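You operate a simulated robot arm through the tools that you are given. There is no shell and no other tool.

You run a simulated robot arm. Do the job below in one go: nothing can be reset, and whatever is moved stays where it is left.

Task
Seal the last side of the square glass unit, then vent the dispenser and switch it off.
Fine: TURN to the bare side, hold SEAL for the whole side; vent till the gauge reads 0 and shut the vent again.

Only the result counts: the job must be done as asked and must still hold three seconds after the hand-in. Knocking over, shifting, dropping, spilling or breaking anything else fails it. Lids that push on must go on centred and level and be pressed home; caps that screw on are set level and turned clockwise until they are tight.

Robot
A 7-joint arm with a two-finger gripper, fixed in place. Base frame: the origin is at the foot of the arm, x ahead of it, y to its left, z up; the work surface is at about z = 85. Readings come in cm, degrees, newtons and seconds.
With the tool pointing down near the work surface it reaches from about 32 to 80 cm from the base axis. Its first joint turns from -166.0 to 166.0 degrees. Payload 2.45 kg.
Tool frame: the origin (TCP) lies between the finger pads and is the grasp point; the fingertips stand 2.7 cm ahead of it; z points along the fingers, y is the line along which they close. The gripper opens to 8 cm. The gripper's body begins 5.4 cm behind the TCP.
Orientation is that of the tool frame in the base frame, as a unit quaternion [w, x, y, z]. With the fingers straight down and closing along the base's y, the tool's x points along the base's -x, its y along +y and its z along -z.

Tools
- The arm moves only by the tool send_rows. Its argument "motion" is a list of rows, each an object (a shift or turn left out is 0, a gripper value left out holds the last) with "gripper": the closure in counts, from 0 (fully open) to 255 (shut); "travel": the shift along the base's x, y, z in cm, a list of three; "rotation": the turn, a rotation vector about the base's x, y, z in degrees, a list of three. In form: [{"gripper": gripper, "travel": [x, y, z], "rotation": [ax, ay, az]}, ...]. A call has 1 to 20 rows; each row shifts and turns the commanded pose from where the row before left it. Each row takes 0.2 s and may step no farther than 5 cm and 8.6 degrees from the row before; otherwise, or with a gripper value out of range, the whole call is refused. A pose out of reach is approached as far as the arm can. The call stops where the force on the tool passes 40 N (or 10 N more than at its start, if that is more) or the arm is blocked; 0.2 s more then pass. Each finger travels about 15.3 cm/s and halts on what it meets, pressing with about 24 N; the grip force reading is that of the motor and also rises with nothing between the fingers. The clock runs only during rows and for 0.2 s after the last one: add rows that do not move to give the fingers time. It gives the time, the measured TCP pose, the force on the tool (base axes), the opening and the grip force at its end, in the units of the frame above (readings bear some noise), with the torque about the TCP (base axes, N m) and any sound that the robot's microphone picked up.
- Cameras (640 x 400 px; columns grow to the right, rows downward): "scene" is fixed at [40.09, -50.01, 147.46]; the picture's right is [0.88, -0.47, 0.00], its down [-0.22, -0.42, -0.88] and it looks along [0.41, 0.78, -0.48] (base axes); focal length 311 px, centre (320, 200). "wrist" rides on the gripper at [6.3, 1.3, -7.9] in the tool frame; the picture's right is [-0.19, 0.98, 0.00], its down [-0.72, -0.14, -0.68] and it looks along [-0.67, -0.13, 0.73] (tool axes); focal length 226 px, centre (320, 200). There is no depth. A picture from a camera that has moved, and an enlarged one, comes with that camera's place and axes in the base frame and with its lens.
- snapshot(camera): a new picture of that camera. It takes no simulated time.
- raise_lower(by): slides the trunk up (or, below 0, down) by that many cm; the arm rides with it, the base frame stays. It gives what a move gives, with no picture.
- enlarge(camera, box): a new picture of the part [left, top, right, bottom] of that camera's present view, enlarged. It takes no simulated time.
- finish_job(): hands the job in; it is judged then, once.

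Nothing tells you positions but the pictures and the camera data. Unless the task says otherwise, let go and move clear before handing in.

The tools are called after "Call:" as name(argument=value, ...) on one line, values as JSON. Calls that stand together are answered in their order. send_rows: Moves the arm, as the interface text tells. Its arguments: {"type":"object","properties":{"motion":{"type":"array","items":{"type":"object","properties":{"gripper":{"type":"number"},"travel":{"type":"array","items":{"type":"number"}},"rotation":{"type":"array","items":{"type":"number"}}}}}},"required":["motion"]} The other tools are called the same way: raise_lower (by) slides the trunk up or down; snapshot (camera) takes a picture; enlarge (camera, box) takes an enlarged picture of a part of a camera's view; finish_job () hands the job in.

At the start:

```text
t: 0.0
tcp_pos: [57.13, 15.41, 121.51]
tcp_rot: [0.0, 0.0, 1.0, 0.001]
wrist_force: [-0.5, -0.3, -0.4]
moment: [0.02, 0.0, -0.01]
width: 8.0
grasp_force: 0.0
trunk travel left (down, up): [-25.0, 29.0]
```

scene: 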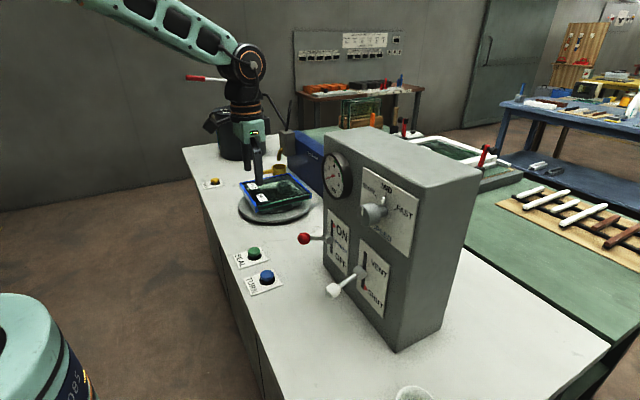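
wrist: 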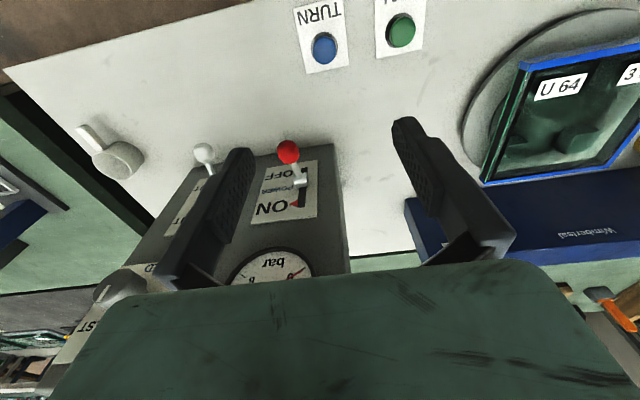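

I see a cabinet with a gauge, a selector knob, an ON/OFF lever (red) and a VENT/SHUT lever (white), plus SEAL (green) and TURN (blue) buttons and a glass unit on a turntable. I'll look closer at each before moving.

Call:
enlarge(camera="scene", box=[290, 130, 450, 330])

Call:
enlarge(camera="scene", box=[180, 130, 340, 230])

Call:
enlarge(camera="scene", box=[220, 220, 320, 300])

Call:
enlarge(camera="wrist", box=[40, 100, 360, 360])

Call:
enlarge(camera="wrist", box=[280, 0, 640, 225])

```text
2.00 times, centred on (370, 230) of scene
camera zoom: at [40.09, -50.01, 147.46], right [0.88, -0.47, 0.0], down [-0.22, -0.42, -0.88], along [0.41, 0.78, -0.48], focal length 622 px, centre (220, 140)
```

zoom: 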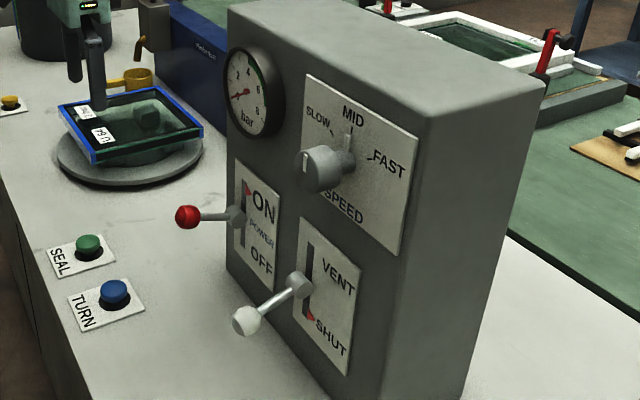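

```text
4.00 times, centred on (260, 180) of scene
camera zoom: at [40.09, -50.01, 147.46], right [0.88, -0.47, 0.0], down [-0.22, -0.42, -0.88], along [0.41, 0.78, -0.48], focal length 1243 px, centre (560, 280)
```

zoom: 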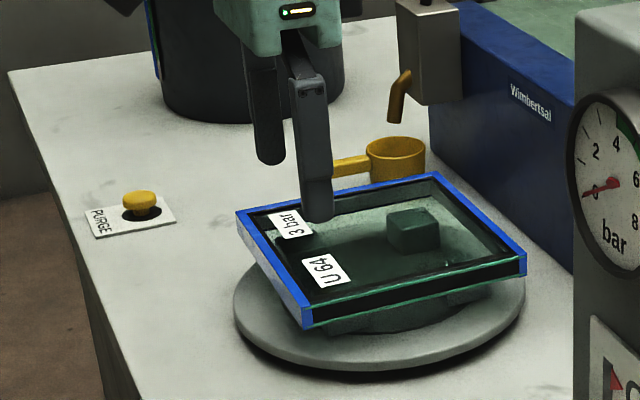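

```text
5.00 times, centred on (270, 260) of scene
camera zoom: at [40.09, -50.01, 147.46], right [0.88, -0.47, 0.0], down [-0.22, -0.42, -0.88], along [0.41, 0.78, -0.48], focal length 1554 px, centre (570, -100)
```

zoom: 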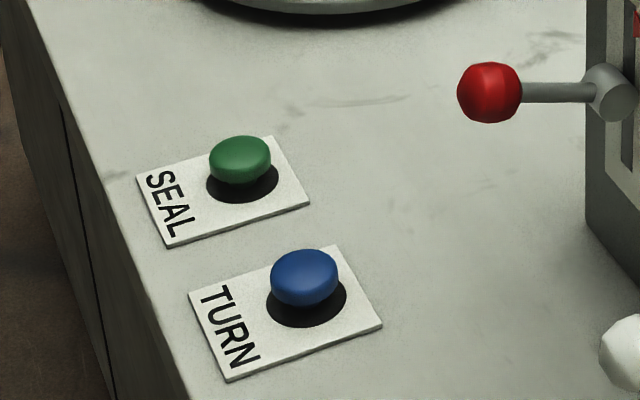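

```text
1.54 times, centred on (200, 230) of wrist
camera zoom: at [50.75, 16.66, 129.44], right [0.19, 0.98, 0.0], down [0.72, -0.14, 0.68], along [0.67, -0.13, -0.73], focal length 348 px, centre (505, 154)
```

zoom: 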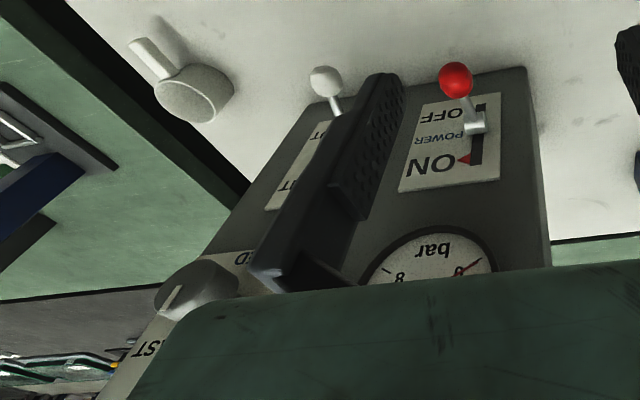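

```text
1.78 times, centred on (460, 112) of wrist
camera zoom: at [50.75, 16.66, 129.44], right [0.19, 0.98, 0.0], down [0.72, -0.14, 0.68], along [0.67, -0.13, -0.73], focal length 402 px, centre (71, 356)
```

zoom: 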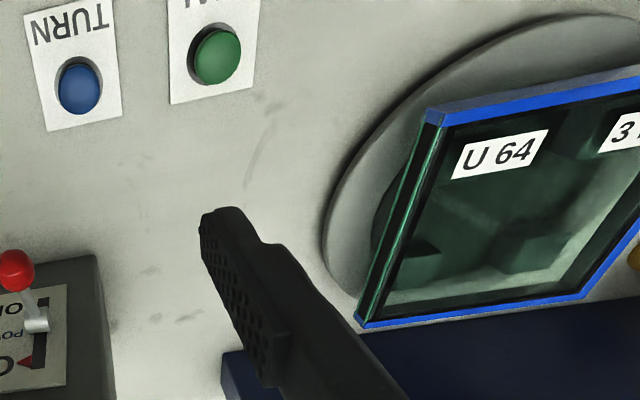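

The unit bears labels "U 64" and "3 bar". I'll read the gauge, the dial and the surrounding notes more closely.

Call:
enlarge(camera="scene", box=[316, 145, 364, 205])

Call:
enlarge(camera="scene", box=[350, 170, 430, 260])

Call:
enlarge(camera="scene", box=[290, 25, 410, 100])

Call:
enlarge(camera="scene", box=[230, 165, 320, 225])

Call:
enlarge(camera="scene", box=[320, 215, 400, 315])

Call:
enlarge(camera="wrist", box=[480, 30, 640, 200])

Call:
enlarge(camera="wrist", box=[220, 140, 350, 290])

```text
6.67 times, centred on (340, 175) of scene
camera zoom: at [40.09, -50.01, 147.46], right [0.88, -0.47, 0.0], down [-0.22, -0.42, -0.88], along [0.41, 0.78, -0.48], focal length 2072 px, centre (187, 367)
```

zoom: 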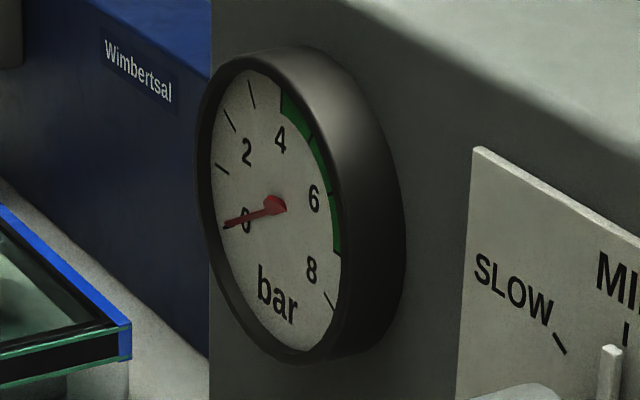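

```text
4.44 times, centred on (390, 215) of scene
camera zoom: at [40.09, -50.01, 147.46], right [0.88, -0.47, 0.0], down [-0.22, -0.42, -0.88], along [0.41, 0.78, -0.48], focal length 1381 px, centre (9, 133)
```

zoom: 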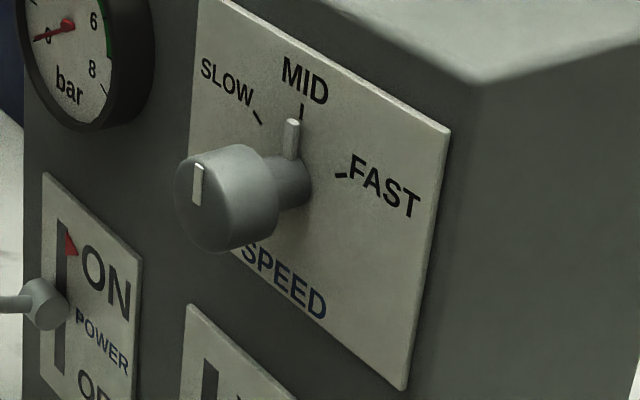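

```text
5.33 times, centred on (350, 62) of scene
camera zoom: at [40.09, -50.01, 147.46], right [0.88, -0.47, 0.0], down [-0.22, -0.42, -0.88], along [0.41, 0.78, -0.48], focal length 1658 px, centre (160, 933)
```

zoom: 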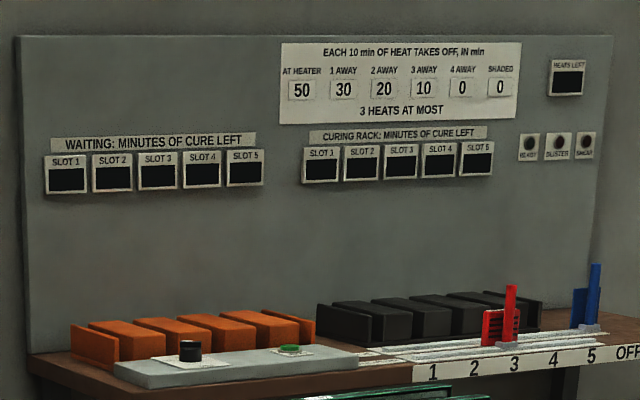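

```text
6.67 times, centred on (275, 195) of scene
camera zoom: at [40.09, -50.01, 147.46], right [0.88, -0.47, 0.0], down [-0.22, -0.42, -0.88], along [0.41, 0.78, -0.48], focal length 2072 px, centre (620, 233)
```

zoom: 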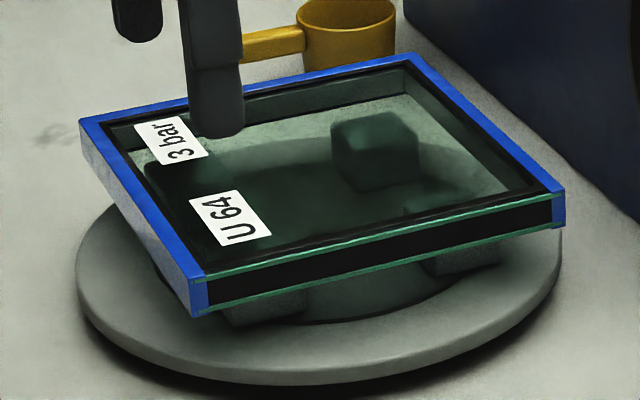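

```text
4.00 times, centred on (360, 265) of scene
camera zoom: at [40.09, -50.01, 147.46], right [0.88, -0.47, 0.0], down [-0.22, -0.42, -0.88], along [0.41, 0.78, -0.48], focal length 1243 px, centre (160, -60)
```

zoom: 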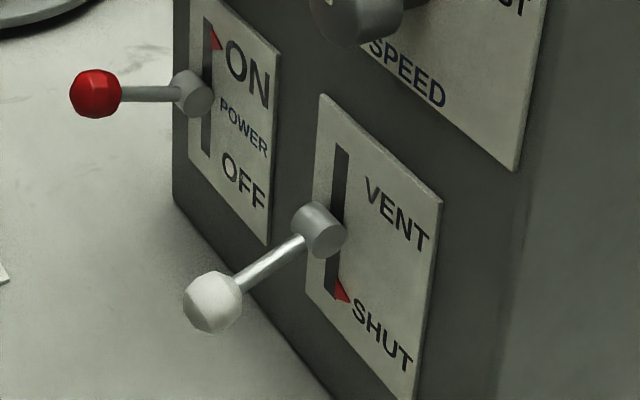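

```text
2.35 times, centred on (560, 115) of wrist
camera zoom: at [50.75, 16.66, 129.44], right [0.19, 0.98, 0.0], down [0.72, -0.14, 0.68], along [0.67, -0.13, -0.73], focal length 532 px, centre (-245, 400)
```

zoom: 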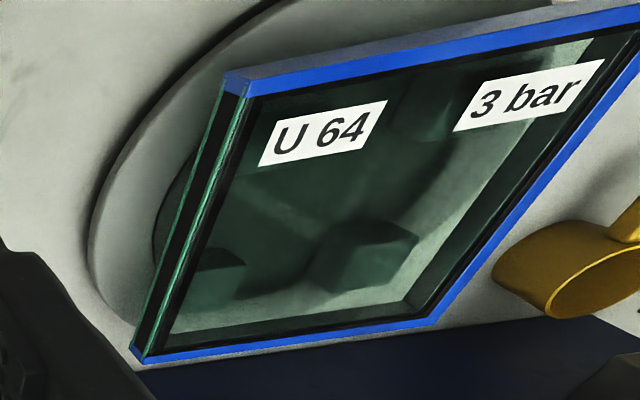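

```text
2.67 times, centred on (285, 215) of wrist
camera zoom: at [50.75, 16.66, 129.44], right [0.19, 0.98, 0.0], down [0.72, -0.14, 0.68], along [0.67, -0.13, -0.73], focal length 603 px, centre (413, 160)
```

zoom: 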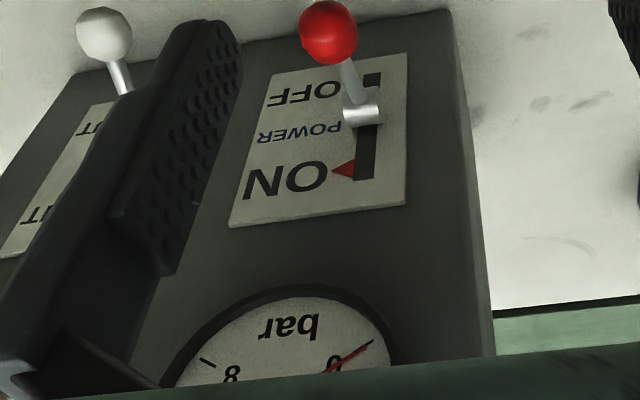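

The power lever is up (ON), the vent lever is down (SHUT) and the gauge reads about 0. TURN is near [57.7, 16, 87] and SEAL near [57.7, 28, 87], and the unit's bare side faces -y. I'll swing the wrist camera towards the turntable to read the labels and find the sealing head.

Call:
send_rows(motion=[{"gripper": 255, "travel": [-2, 0, 2], "rotation": [0, 0, 8]}, {"travel": [-2, 0, 2], "rotation": [0, 0, 8]}, {"travel": [-2, 0, 2], "rotation": [0, 0, 8]}, {"travel": [-2, 0, 2], "rotation": [0, 0, 8]}, {"travel": [0, 0, 0], "rotation": [0, 0, 8]}, {"travel": [0, 0, 0]}])

Call:
snapshot(camera="wrist")

Call:
snapshot(camera="scene")

```text
t: 1.4
tcp_pos: [49.12, 15.4, 129.52]
tcp_rot: [0.0, -0.343, 0.939, 0.0]
wrist_force: [-0.2, -0.5, -0.2]
moment: [0.02, 0.0, -0.02]
width: 0.01
grasp_force: 24.0
trunk travel left (down, up): [-25.0, 29.0]
```

```text
taken
camera wrist: at [43.49, 12.25, 137.53], right [-0.48, 0.88, 0.0], down [0.64, 0.35, 0.68], along [0.6, 0.33, -0.73], focal length 226 px, centre (320, 200)
```

wrist: 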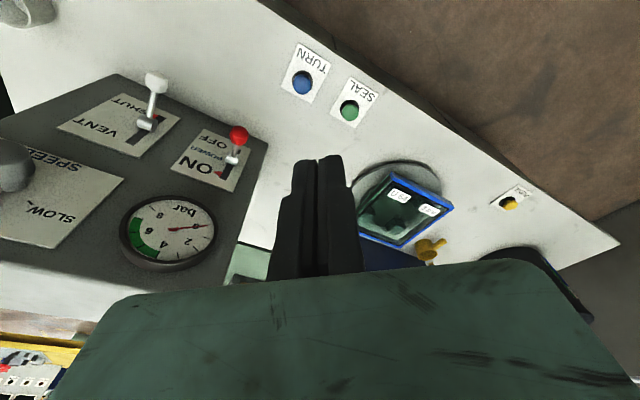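

```text
taken
```

scene: 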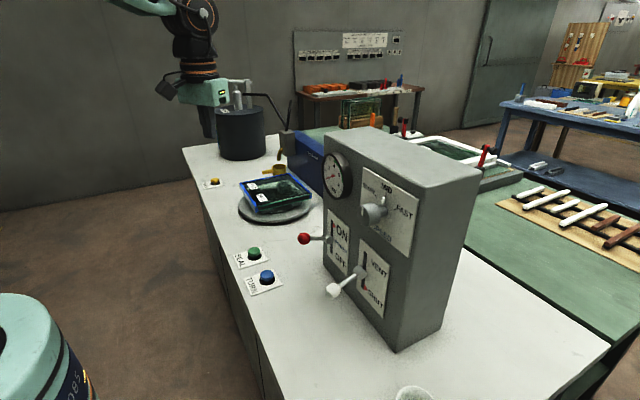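

The wrist now sees the whole gauge and more of the bench, including a black drum behind the spout. I'll zoom on the gauge and the sealing area.

Call:
enlarge(camera="wrist", box=[100, 180, 240, 280])

Call:
enlarge(camera="scene", box=[190, 80, 330, 220])

Call:
enlarge(camera="wrist", box=[340, 150, 540, 280])

Call:
enlarge(camera="scene", box=[316, 145, 364, 205])

```text
4.00 times, centred on (170, 230) of wrist
camera zoom: at [43.49, 12.25, 137.53], right [-0.48, 0.88, 0.0], down [0.64, 0.35, 0.68], along [0.6, 0.33, -0.73], focal length 904 px, centre (920, 80)
```

zoom: 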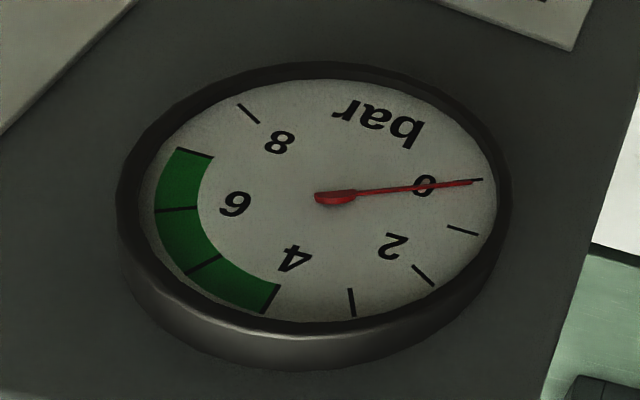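

```text
2.86 times, centred on (260, 150) of scene
camera zoom: at [40.09, -50.01, 147.46], right [0.88, -0.47, 0.0], down [-0.22, -0.42, -0.88], along [0.41, 0.78, -0.48], focal length 888 px, centre (491, 343)
```

zoom: 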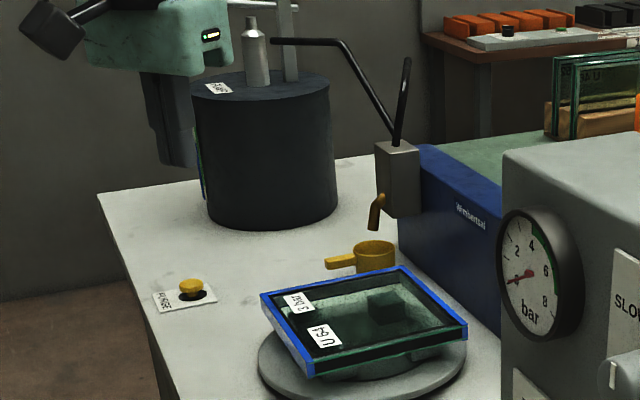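

```text
3.08 times, centred on (440, 215) of wrist
camera zoom: at [43.49, 12.25, 137.53], right [-0.48, 0.88, 0.0], down [0.64, 0.35, 0.68], along [0.6, 0.33, -0.73], focal length 696 px, centre (-49, 154)
```

zoom: 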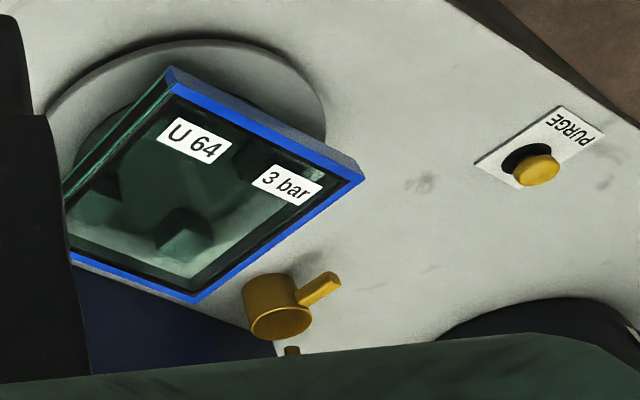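

```text
6.67 times, centred on (340, 175) of scene
camera zoom: at [40.09, -50.01, 147.46], right [0.88, -0.47, 0.0], down [-0.22, -0.42, -0.88], along [0.41, 0.78, -0.48], focal length 2072 px, centre (187, 367)
```

zoom: 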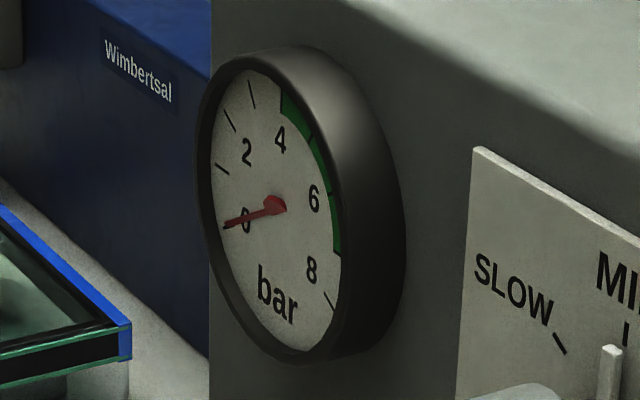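

The gauge stands exactly at 0 with the power on. I'll read the drum label and look at the spout.

Call:
enlarge(camera="scene", box=[215, 90, 275, 130])

Call:
enlarge(camera="scene", box=[260, 120, 310, 185])

Call:
enlarge(camera="scene", box=[320, 90, 420, 150])

Call:
enlarge(camera="wrist", box=[0, 60, 270, 260])

```text
10.00 times, centred on (245, 110) of scene
camera zoom: at [40.09, -50.01, 147.46], right [0.88, -0.47, 0.0], down [-0.22, -0.42, -0.88], along [0.41, 0.78, -0.48], focal length 3108 px, centre (1070, 1100)
```

zoom: 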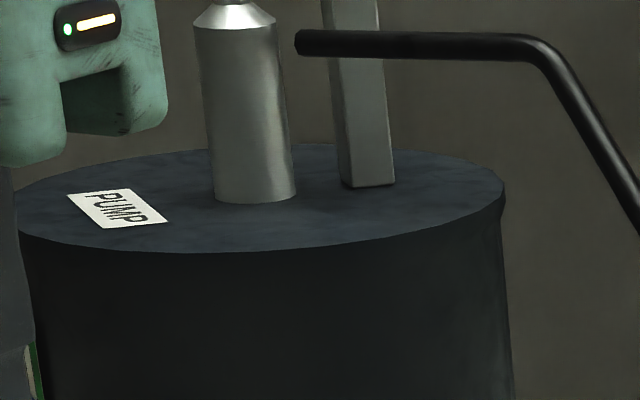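

```text
6.15 times, centred on (285, 152) of scene
camera zoom: at [40.09, -50.01, 147.46], right [0.88, -0.47, 0.0], down [-0.22, -0.42, -0.88], along [0.41, 0.78, -0.48], focal length 1912 px, centre (535, 492)
```

zoom: 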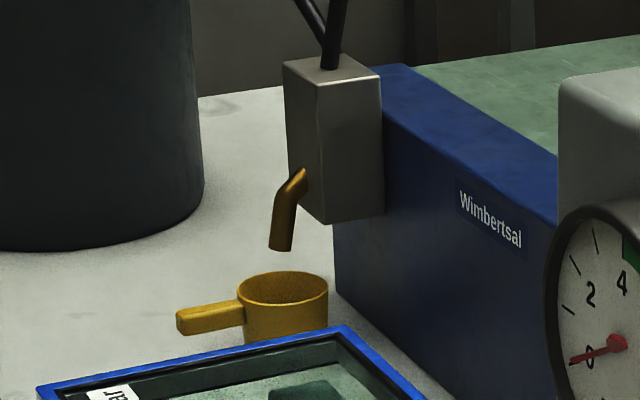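

```text
6.40 times, centred on (370, 120) of scene
camera zoom: at [40.09, -50.01, 147.46], right [0.88, -0.47, 0.0], down [-0.22, -0.42, -0.88], along [0.41, 0.78, -0.48], focal length 1989 px, centre (0, 712)
```

zoom: 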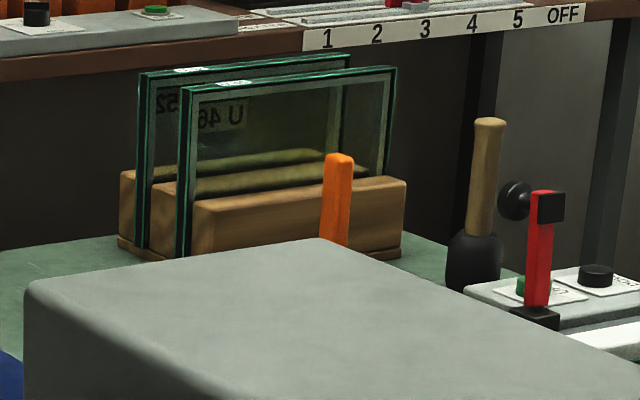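

```text
2.00 times, centred on (135, 160) of wrist
camera zoom: at [43.49, 12.25, 137.53], right [-0.48, 0.88, 0.0], down [0.64, 0.35, 0.68], along [0.6, 0.33, -0.73], focal length 452 px, centre (690, 280)
```

zoom: 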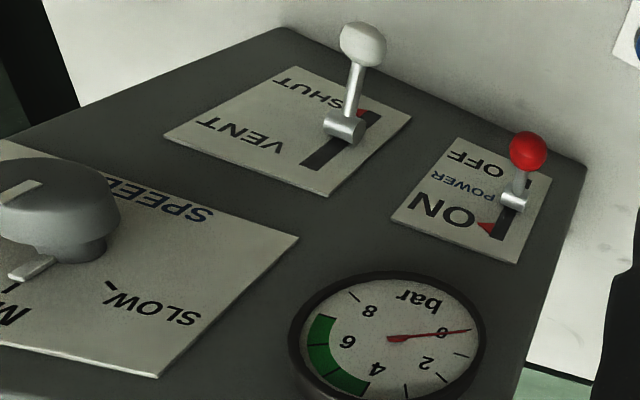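

Both cameras agree that power is ON and vent is SHUT, with the red ball at [66.5, 9, 101.5] and the white ball at [66.5, -6, 96.8]. TURN is at [57.7, 16.1], so I'll bring the closed fingers above it.

Call:
send_rows(motion=[{"travel": [1.7, 0.2, -3], "rotation": [0, 0, -8]}, {"travel": [1.7, 0.2, -3], "rotation": [0, 0, -8]}, {"travel": [1.7, 0.1, -4], "rotation": [0, 0, -8]}, {"travel": [1.7, 0.1, -4], "rotation": [0, 0, -8]}, {"travel": [1.7, 0.1, -4], "rotation": [0, 0, -8]}, {"travel": [0, 0, -4]}, {"travel": [0, 0, -4]}, {"travel": [0, 0, -4]}, {"travel": [0, 0, -3]}, {"travel": [0, 0, 0]}])

Call:
snapshot(camera="wrist")

Call:
snapshot(camera="scene")

```text
t: 3.6
tcp_pos: [57.61, 16.23, 96.51]
tcp_rot: [-0.001, 0.0, 1.0, 0.0]
wrist_force: [0.8, 0.5, 0.4]
moment: [-0.02, 0.02, 0.0]
width: 0.0
grasp_force: 24.0
trunk travel left (down, up): [-25.0, 29.0]
```

```text
taken
camera wrist: at [51.19, 17.43, 104.47], right [0.19, 0.98, 0.0], down [0.72, -0.14, 0.68], along [0.67, -0.13, -0.73], focal length 226 px, centre (320, 200)
```

wrist: 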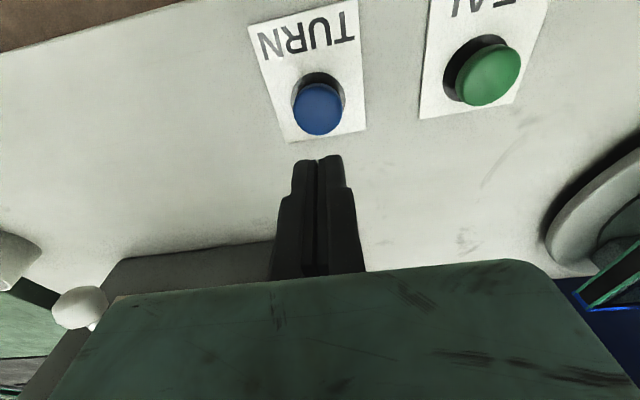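

```text
taken
```

scene: 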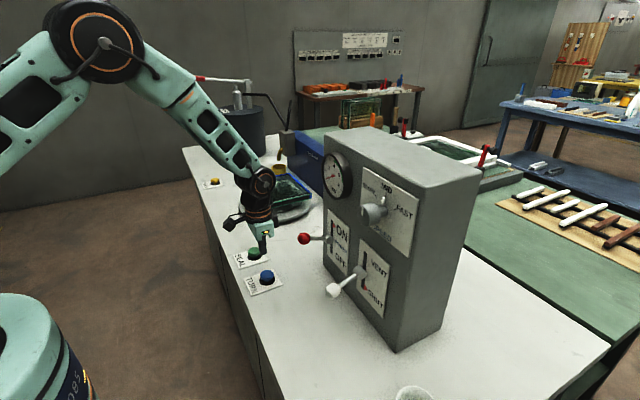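

The fingers are right above TURN, with the tips about 5 cm over the cap. I'll go down in small steps until it presses.

Call:
send_rows(motion=[{"travel": [-0.3, 0, -2]}, {"travel": [0, 0, -2]}, {"travel": [0, 0, -0.5]}, {"travel": [0, 0, -0.3]}])

Call:
snapshot(camera="wrist")

Call:
snapshot(camera="scene")

```text
t: 4.6
tcp_pos: [57.34, 16.26, 91.76]
tcp_rot: [0.0, 0.0, 1.0, 0.001]
wrist_force: [0.8, 0.8, 0.6]
moment: [0.0, -0.02, 0.0]
width: 0.0
grasp_force: 24.0
trunk travel left (down, up): [-25.0, 29.0]
```

```text
taken
camera wrist: at [50.99, 17.39, 99.64], right [0.19, 0.98, 0.0], down [0.72, -0.14, 0.68], along [0.67, -0.13, -0.73], focal length 226 px, centre (320, 200)
```

wrist: 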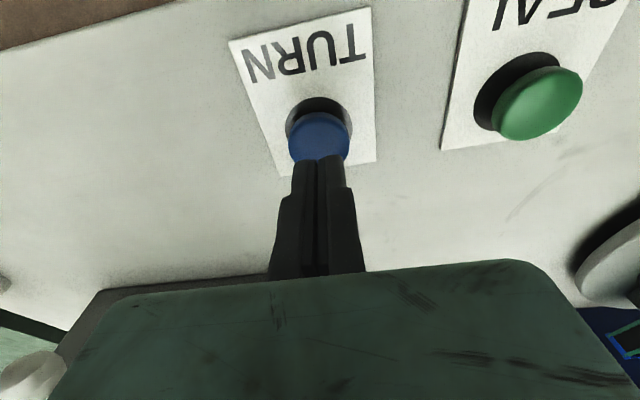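

```text
taken
```

scene: 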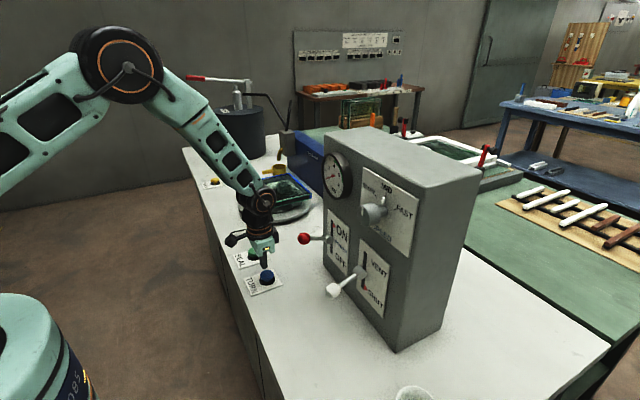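

The fingers are just above the cap. Before pressing I'll check the gauge again and look at the red-handled device on the drum.

Call:
enlarge(camera="scene", box=[316, 145, 364, 205])

Call:
enlarge(camera="scene", box=[170, 60, 300, 160])

```text
6.67 times, centred on (340, 175) of scene
camera zoom: at [40.09, -50.01, 147.46], right [0.88, -0.47, 0.0], down [-0.22, -0.42, -0.88], along [0.41, 0.78, -0.48], focal length 2072 px, centre (187, 367)
```

zoom: 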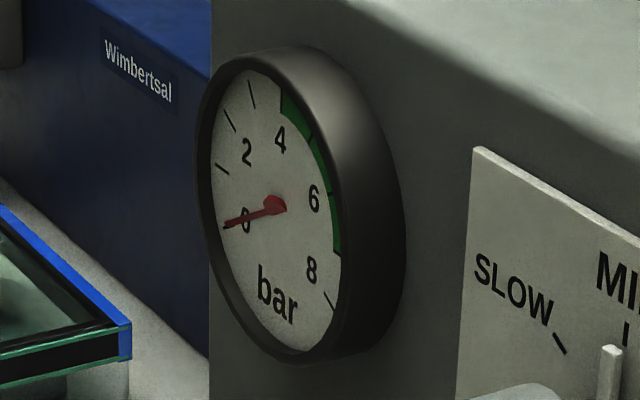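

```text
4.00 times, centred on (235, 110) of scene
camera zoom: at [40.09, -50.01, 147.46], right [0.88, -0.47, 0.0], down [-0.22, -0.42, -0.88], along [0.41, 0.78, -0.48], focal length 1243 px, centre (660, 560)
```

zoom: 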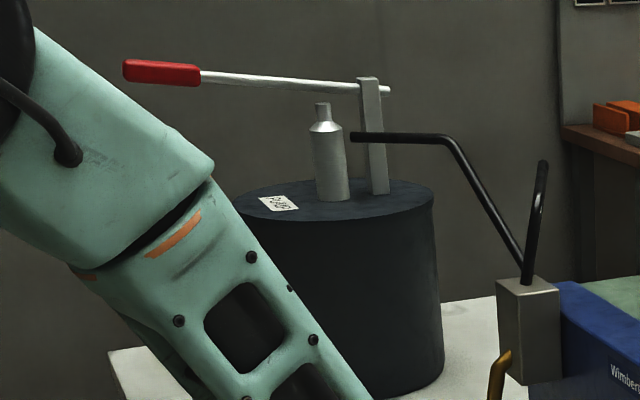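

The red handle belongs to a hand pump at about [57, 110–124], well out of reach, and the gauge stays at 0. I'll press TURN now and watch what changes.

Call:
send_rows(motion=[{"travel": [0, 0, -0.3]}, {"travel": [0, 0, -0.3]}])

Call:
snapshot(camera="scene")

```text
t: 5.2
tcp_pos: [57.45, 16.09, 91.05]
tcp_rot: [0.0, 0.001, 1.0, -0.001]
wrist_force: [0.0, 0.1, -0.4]
moment: [0.01, -0.01, 0.02]
width: 0.0
grasp_force: 24.1
trunk travel left (down, up): [-25.0, 29.0]
```

```text
taken
```

scene: 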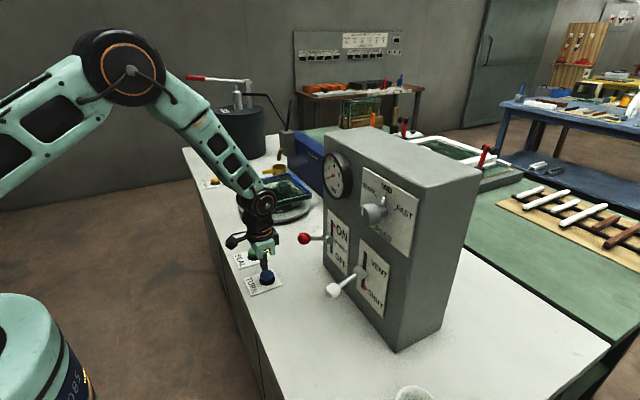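

No contact yet, with the tips near z = 88.35. I'll continue down in small steps.

Call:
send_rows(motion=[{"travel": [0, 0, -0.3]}, {"travel": [0, 0, -0.3]}])

Call:
enlarge(camera="scene", box=[220, 160, 340, 300])

```text
t: 5.8
tcp_pos: [57.32, 16.04, 90.5]
tcp_rot: [-0.001, 0.0, 1.0, 0.0]
wrist_force: [0.4, -0.2, 0.0]
moment: [-0.01, 0.02, 0.0]
width: 0.0
grasp_force: 24.5
trunk travel left (down, up): [-25.0, 29.0]
```

```text
2.86 times, centred on (280, 230) of scene
camera zoom: at [40.09, -50.01, 147.46], right [0.88, -0.47, 0.0], down [-0.22, -0.42, -0.88], along [0.41, 0.78, -0.48], focal length 888 px, centre (434, 114)
```

zoom: 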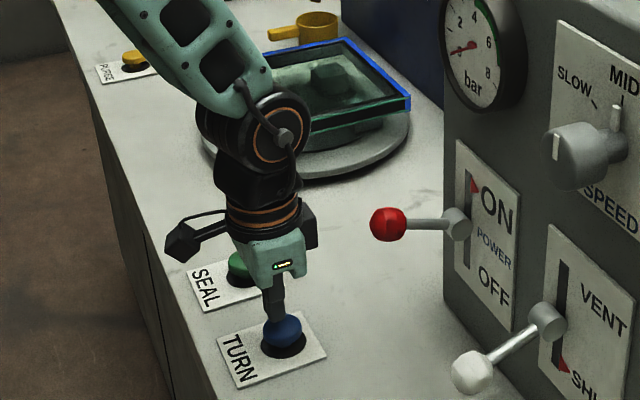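

Still no contact. I'll keep stepping down.

Call:
send_rows(motion=[{"travel": [0, 0, -0.25]}, {"travel": [0, 0, -0.25]}])

Call:
enlarge(camera="scene", box=[220, 160, 340, 300])

```text
t: 6.4
tcp_pos: [57.3, 16.01, 89.97]
tcp_rot: [0.0, 0.0, 1.0, 0.0]
wrist_force: [0.4, -1.1, -0.3]
moment: [-0.01, -0.03, -0.01]
width: 0.0
grasp_force: 24.1
trunk travel left (down, up): [-25.0, 29.0]
```

```text
2.86 times, centred on (280, 230) of scene
camera zoom: at [40.09, -50.01, 147.46], right [0.88, -0.47, 0.0], down [-0.22, -0.42, -0.88], along [0.41, 0.78, -0.48], focal length 888 px, centre (434, 114)
```

zoom: 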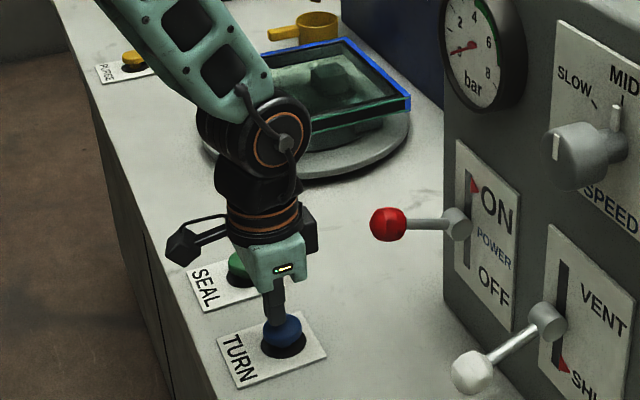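

Call:
send_rows(motion=[{"travel": [0, 0, -0.2]}, {"travel": [0, 0, -0.2]}])

Call:
enlarge(camera="scene", box=[220, 160, 340, 300])

```text
t: 7.0
tcp_pos: [57.39, 16.18, 89.61]
tcp_rot: [0.0, 0.0, 1.0, 0.0]
wrist_force: [0.6, -0.1, -0.8]
moment: [-0.03, -0.01, -0.01]
width: 0.0
grasp_force: 24.5
trunk travel left (down, up): [-25.0, 29.0]
```

```text
2.86 times, centred on (280, 230) of scene
camera zoom: at [40.09, -50.01, 147.46], right [0.88, -0.47, 0.0], down [-0.22, -0.42, -0.88], along [0.41, 0.78, -0.48], focal length 888 px, centre (434, 114)
```

zoom: 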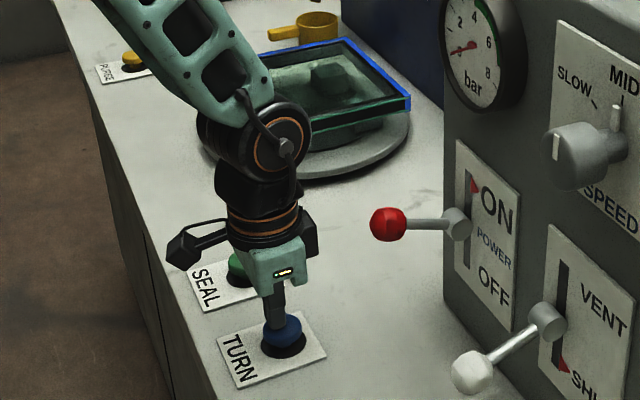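

Call:
send_rows(motion=[{"travel": [0, 0, -0.2]}, {"travel": [0, 0, -0.2]}])

Call:
enlarge(camera="scene", box=[220, 160, 340, 300])

```text
t: 7.6
tcp_pos: [57.26, 16.21, 89.22]
tcp_rot: [0.0, 0.001, 1.0, 0.0]
wrist_force: [0.1, -1.2, 0.6]
moment: [-0.01, 0.01, -0.05]
width: 0.59
grasp_force: 30.1
trunk travel left (down, up): [-25.0, 29.0]
```

```text
2.86 times, centred on (280, 230) of scene
camera zoom: at [40.09, -50.01, 147.46], right [0.88, -0.47, 0.0], down [-0.22, -0.42, -0.88], along [0.41, 0.78, -0.48], focal length 888 px, centre (434, 114)
```

zoom: 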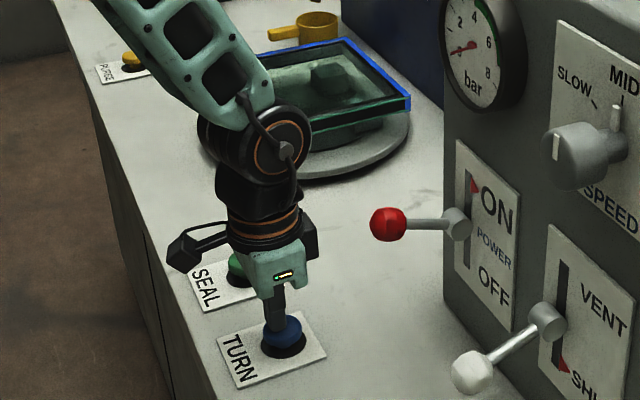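

The fingers moved apart a little, so contact with the cap has begun. I'll press further.

Call:
send_rows(motion=[{"travel": [0, 0, -0.2]}, {"travel": [0, 0, 0]}])

Call:
enlarge(camera="scene", box=[220, 160, 340, 300])

Call:
snapshot(camera="wrist")

```text
t: 8.2
tcp_pos: [57.31, 16.17, 88.94]
tcp_rot: [0.0, 0.0, 1.0, 0.0]
wrist_force: [0.3, 0.6, 2.2]
moment: [0.0, 0.02, -0.01]
width: 0.6
grasp_force: 29.5
trunk travel left (down, up): [-25.0, 29.0]
```

```text
2.86 times, centred on (280, 230) of scene
camera zoom: at [40.09, -50.01, 147.46], right [0.88, -0.47, 0.0], down [-0.22, -0.42, -0.88], along [0.41, 0.78, -0.48], focal length 888 px, centre (434, 114)
```

zoom: 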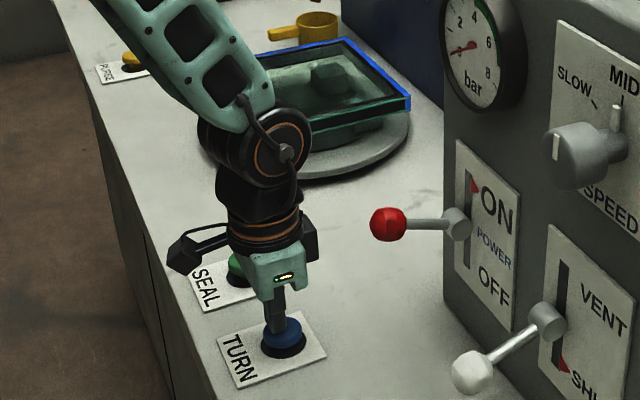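

```text
taken
camera wrist: at [50.97, 17.36, 96.95], right [0.19, 0.98, 0.0], down [0.72, -0.14, 0.68], along [0.67, -0.13, -0.73], focal length 226 px, centre (320, 200)
```

wrist: 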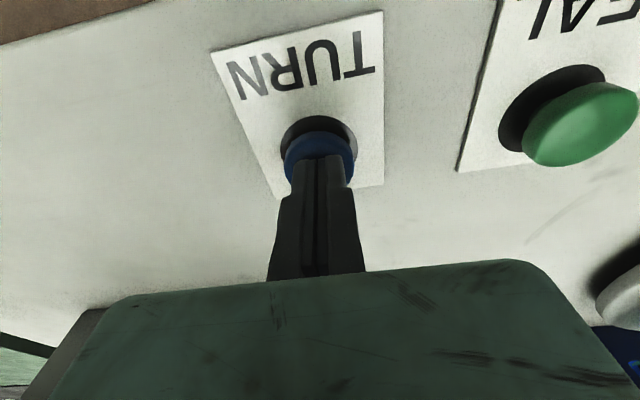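

The force is rising (2.2 N up), so the button is starting to go down. I'll press further.

Call:
send_rows(motion=[{"travel": [0, 0, -0.2]}])

Call:
enlarge(camera="scene", box=[220, 160, 340, 300])

```text
t: 8.6
tcp_pos: [57.34, 16.21, 88.84]
tcp_rot: [0.0, 0.001, 1.0, 0.0]
wrist_force: [1.3, 0.1, 2.6]
moment: [-0.02, -0.01, 0.01]
width: 0.57
grasp_force: 29.5
trunk travel left (down, up): [-25.0, 29.0]
heard: click
```

```text
2.86 times, centred on (280, 230) of scene
camera zoom: at [40.09, -50.01, 147.46], right [0.88, -0.47, 0.0], down [-0.22, -0.42, -0.88], along [0.41, 0.78, -0.48], focal length 888 px, centre (434, 114)
```

zoom: 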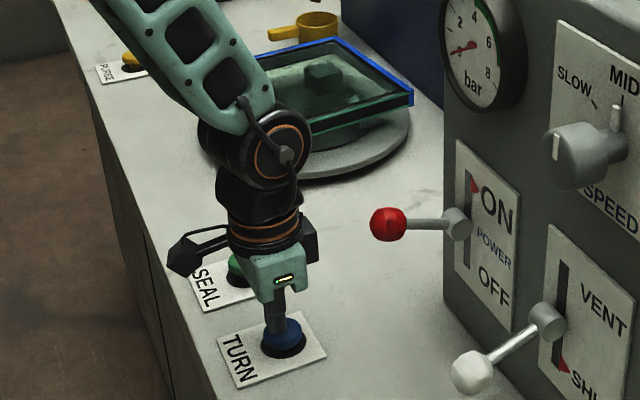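

A click came and the table started to turn. I'll lift off and see whether it finishes a quarter turn by itself.

Call:
send_rows(motion=[{"travel": [0, 0, 1.5]}, {"travel": [0, 0, 2]}, {}])

Call:
enlarge(camera="scene", box=[220, 160, 340, 300])

```text
t: 9.4
tcp_pos: [57.29, 16.15, 92.36]
tcp_rot: [0.001, 0.0, 1.0, 0.001]
wrist_force: [-0.3, 0.1, -0.2]
moment: [0.02, 0.03, -0.02]
width: 0.0
grasp_force: 30.0
trunk travel left (down, up): [-25.0, 29.0]
```

```text
2.86 times, centred on (280, 230) of scene
camera zoom: at [40.09, -50.01, 147.46], right [0.88, -0.47, 0.0], down [-0.22, -0.42, -0.88], along [0.41, 0.78, -0.48], focal length 888 px, centre (434, 114)
```

zoom: 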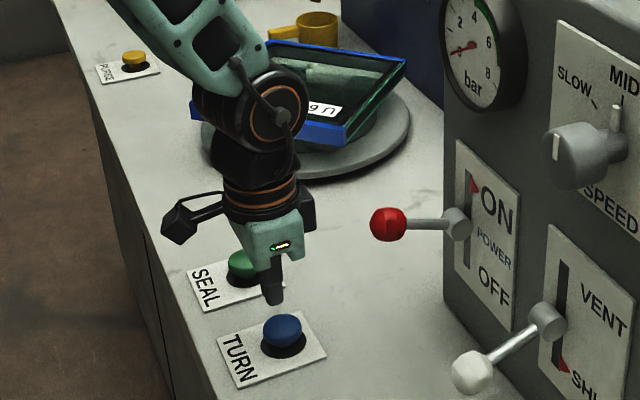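

The table is still turning with the button released, and the bare side is moving towards the rail. I'll wait a little.

Call:
send_rows(motion=[{"travel": [0, 0, 1]}, {}, {}, {}, {}])

Call:
enlarge(camera="scene", box=[220, 120, 380, 240])

Call:
snapshot(camera="wrist")

```text
t: 10.6
tcp_pos: [57.43, 16.14, 93.45]
tcp_rot: [-0.001, 0.0, 1.0, 0.0]
wrist_force: [0.3, -0.6, 0.1]
moment: [-0.01, 0.0, 0.0]
width: 0.02
grasp_force: 29.7
trunk travel left (down, up): [-25.0, 29.0]
```

```text
3.33 times, centred on (300, 180) of scene
camera zoom: at [40.09, -50.01, 147.46], right [0.88, -0.47, 0.0], down [-0.22, -0.42, -0.88], along [0.41, 0.78, -0.48], focal length 1036 px, centre (387, 267)
```

zoom: 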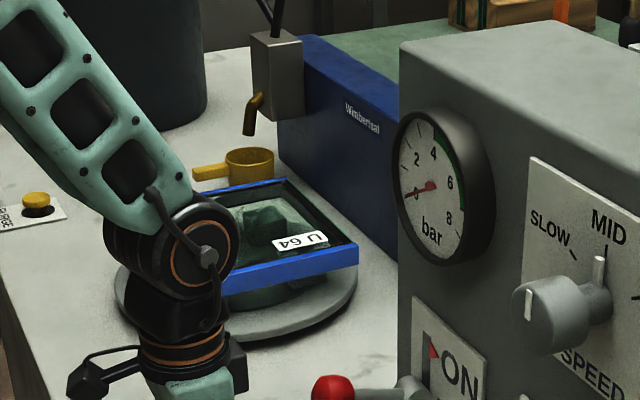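

```text
taken
camera wrist: at [50.98, 17.31, 101.4], right [0.19, 0.98, 0.0], down [0.72, -0.14, 0.68], along [0.67, -0.13, -0.73], focal length 226 px, centre (320, 200)
```

wrist: 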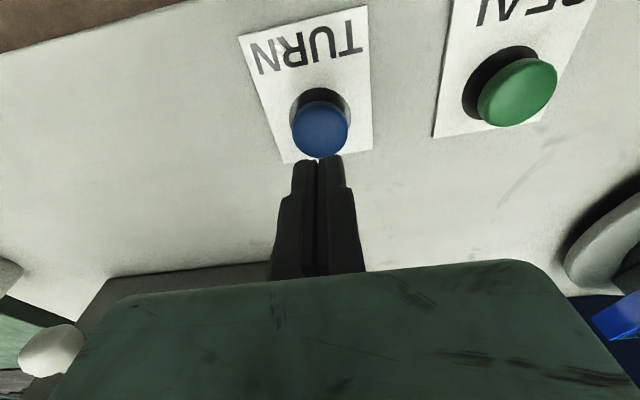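

The unit has turned a quarter: the bare side now faces +x, towards the rail that the spout head rides along. I'll move over SEAL and check that the table has stopped.

Call:
send_rows(motion=[{"travel": [0.2, 4, 0]}, {"travel": [0, 4, 0]}, {"travel": [0, 3.8, 0]}, {"travel": [0, 0, -1.5]}, {"travel": [0, 0, -1]}, {}])

Call:
snapshot(camera="wrist")

Call:
enlarge(camera="scene", box=[220, 120, 380, 240])

```text
t: 12.0
tcp_pos: [57.47, 27.82, 90.78]
tcp_rot: [0.0, 0.0, 1.0, 0.0]
wrist_force: [0.8, 0.0, 0.6]
moment: [0.02, 0.02, 0.04]
width: 0.0
grasp_force: 29.7
trunk travel left (down, up): [-25.0, 29.0]
```

```text
taken
camera wrist: at [51.16, 29.08, 98.72], right [0.19, 0.98, 0.0], down [0.72, -0.14, 0.68], along [0.67, -0.13, -0.73], focal length 226 px, centre (320, 200)
```

wrist: 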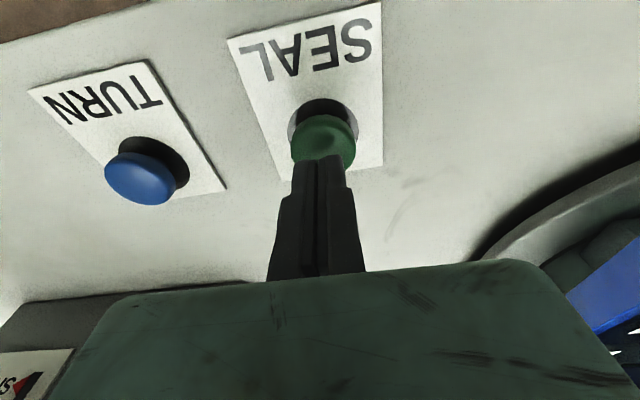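

```text
3.33 times, centred on (300, 180) of scene
camera zoom: at [40.09, -50.01, 147.46], right [0.88, -0.47, 0.0], down [-0.22, -0.42, -0.88], along [0.41, 0.78, -0.48], focal length 1036 px, centre (387, 267)
```

zoom: 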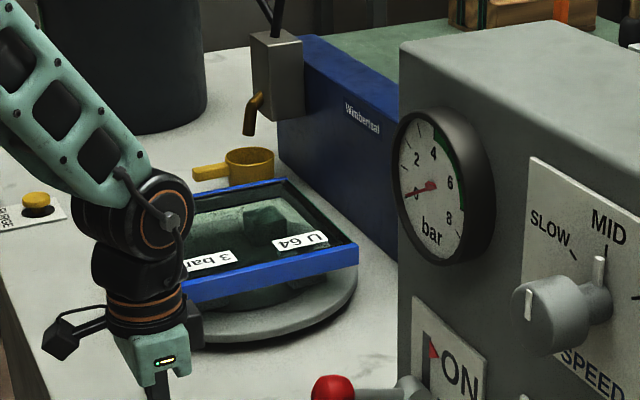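

The table has stopped with the bare side at the rail, and the fingers are centred over SEAL. I'll press and hold it, watching the gauge and the head in short steps.

Call:
send_rows(motion=[{"travel": [0, 0, -1.2]}, {"travel": [0, 0, -0.8]}, {"travel": [0, 0, -0.2]}])

Call:
enlarge(camera="scene", box=[220, 120, 380, 240])

```text
t: 12.8
tcp_pos: [57.63, 27.9, 88.6]
tcp_rot: [-0.001, 0.0, 1.0, 0.0]
wrist_force: [0.2, -1.6, 3.2]
moment: [-0.01, -0.04, -0.01]
width: 0.61
grasp_force: 29.9
trunk travel left (down, up): [-25.0, 29.0]
heard: click
```

```text
3.33 times, centred on (300, 180) of scene
camera zoom: at [40.09, -50.01, 147.46], right [0.88, -0.47, 0.0], down [-0.22, -0.42, -0.88], along [0.41, 0.78, -0.48], focal length 1036 px, centre (387, 267)
```

zoom: 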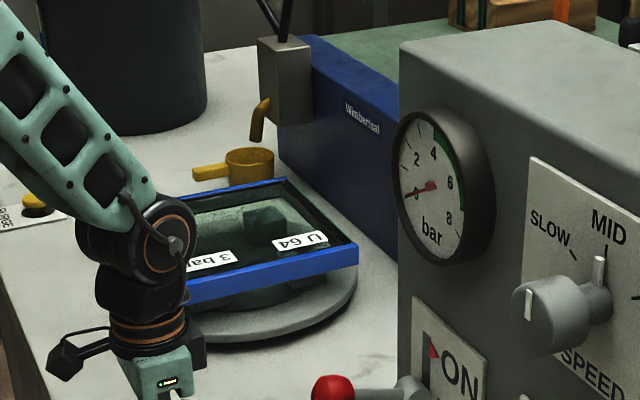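

The button clicked and the head left its park position, but the gauge still shows 0. I'll hold one short step and check again.

Call:
send_rows(motion=[{}])

Call:
enlarge(camera="scene", box=[260, 130, 360, 210])

```text
t: 13.2
tcp_pos: [57.54, 27.79, 88.53]
tcp_rot: [0.0, 0.0, 1.0, 0.0]
wrist_force: [0.1, -1.5, 4.3]
moment: [0.0, -0.06, -0.02]
width: 0.59
grasp_force: 30.6
trunk travel left (down, up): [-25.0, 29.0]
```

```text
5.00 times, centred on (310, 170) of scene
camera zoom: at [40.09, -50.01, 147.46], right [0.88, -0.47, 0.0], down [-0.22, -0.42, -0.88], along [0.41, 0.78, -0.48], focal length 1554 px, centre (370, 350)
```

zoom: 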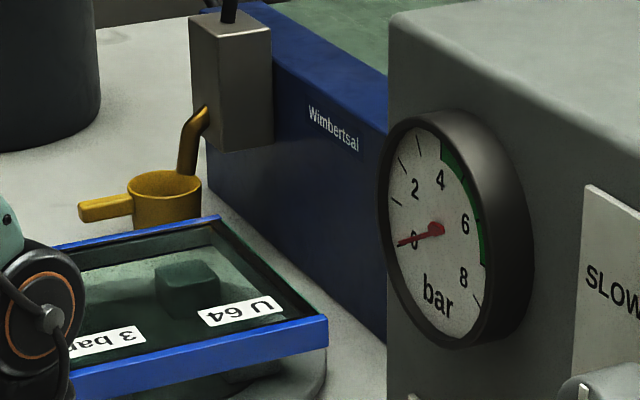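

The head is still short of the glass and the gauge is still at 0. I'll hold on, one short step at a time, to see whether sealant flows at the corner.

Call:
send_rows(motion=[{}, {}])

Call:
enlarge(camera="scene", box=[260, 130, 360, 210])

```text
t: 13.8
tcp_pos: [57.45, 27.77, 88.61]
tcp_rot: [0.0, 0.0, 1.0, 0.001]
wrist_force: [1.1, -0.2, 3.0]
moment: [-0.03, -0.02, -0.03]
width: 0.62
grasp_force: 29.5
trunk travel left (down, up): [-25.0, 29.0]
```

```text
5.00 times, centred on (310, 170) of scene
camera zoom: at [40.09, -50.01, 147.46], right [0.88, -0.47, 0.0], down [-0.22, -0.42, -0.88], along [0.41, 0.78, -0.48], focal length 1554 px, centre (370, 350)
```

zoom: 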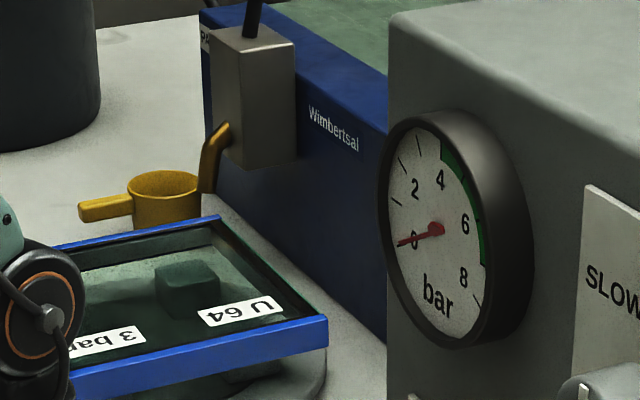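

Call:
send_rows(motion=[{}])

Call:
enlarge(camera="scene", box=[260, 130, 360, 210])

```text
t: 14.2
tcp_pos: [57.59, 27.8, 88.58]
tcp_rot: [0.0, 0.0, 1.0, 0.0]
wrist_force: [1.1, -1.8, 2.9]
moment: [-0.02, -0.04, 0.0]
width: 0.59
grasp_force: 29.6
trunk travel left (down, up): [-25.0, 29.0]
```

```text
5.00 times, centred on (310, 170) of scene
camera zoom: at [40.09, -50.01, 147.46], right [0.88, -0.47, 0.0], down [-0.22, -0.42, -0.88], along [0.41, 0.78, -0.48], focal length 1554 px, centre (370, 350)
```

zoom: 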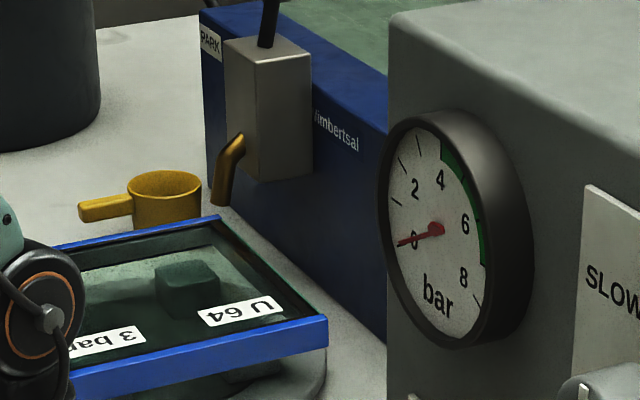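

The spout is at the corner of the glass now. I'll take one more step and look closely at the edge and the gauge.

Call:
send_rows(motion=[{}])

Call:
enlarge(camera="scene", box=[280, 140, 360, 200])

```text
t: 14.6
tcp_pos: [57.49, 27.92, 88.46]
tcp_rot: [-0.001, 0.0, 1.0, -0.001]
wrist_force: [0.7, -1.3, 4.2]
moment: [0.0, 0.01, 0.0]
width: 0.59
grasp_force: 28.8
trunk travel left (down, up): [-25.0, 29.0]
```

```text
6.67 times, centred on (320, 170) of scene
camera zoom: at [40.09, -50.01, 147.46], right [0.88, -0.47, 0.0], down [-0.22, -0.42, -0.88], along [0.41, 0.78, -0.48], focal length 2072 px, centre (320, 400)
```

zoom: 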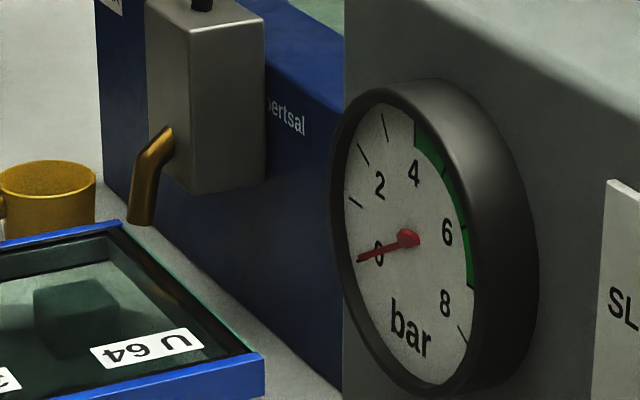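

Call:
send_rows(motion=[{}])

Call:
enlarge(camera="scene", box=[280, 140, 360, 200])

```text
t: 15.0
tcp_pos: [57.48, 27.81, 88.48]
tcp_rot: [0.0, 0.0, 1.0, -0.001]
wrist_force: [0.4, -0.8, 3.4]
moment: [-0.01, -0.01, -0.03]
width: 0.61
grasp_force: 30.1
trunk travel left (down, up): [-25.0, 29.0]
```

```text
6.67 times, centred on (320, 170) of scene
camera zoom: at [40.09, -50.01, 147.46], right [0.88, -0.47, 0.0], down [-0.22, -0.42, -0.88], along [0.41, 0.78, -0.48], focal length 2072 px, centre (320, 400)
```

zoom: 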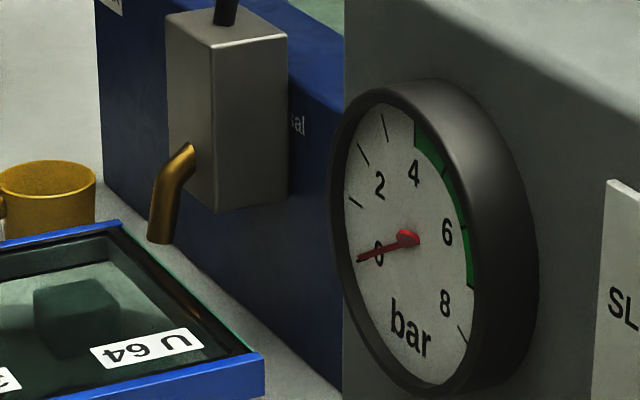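

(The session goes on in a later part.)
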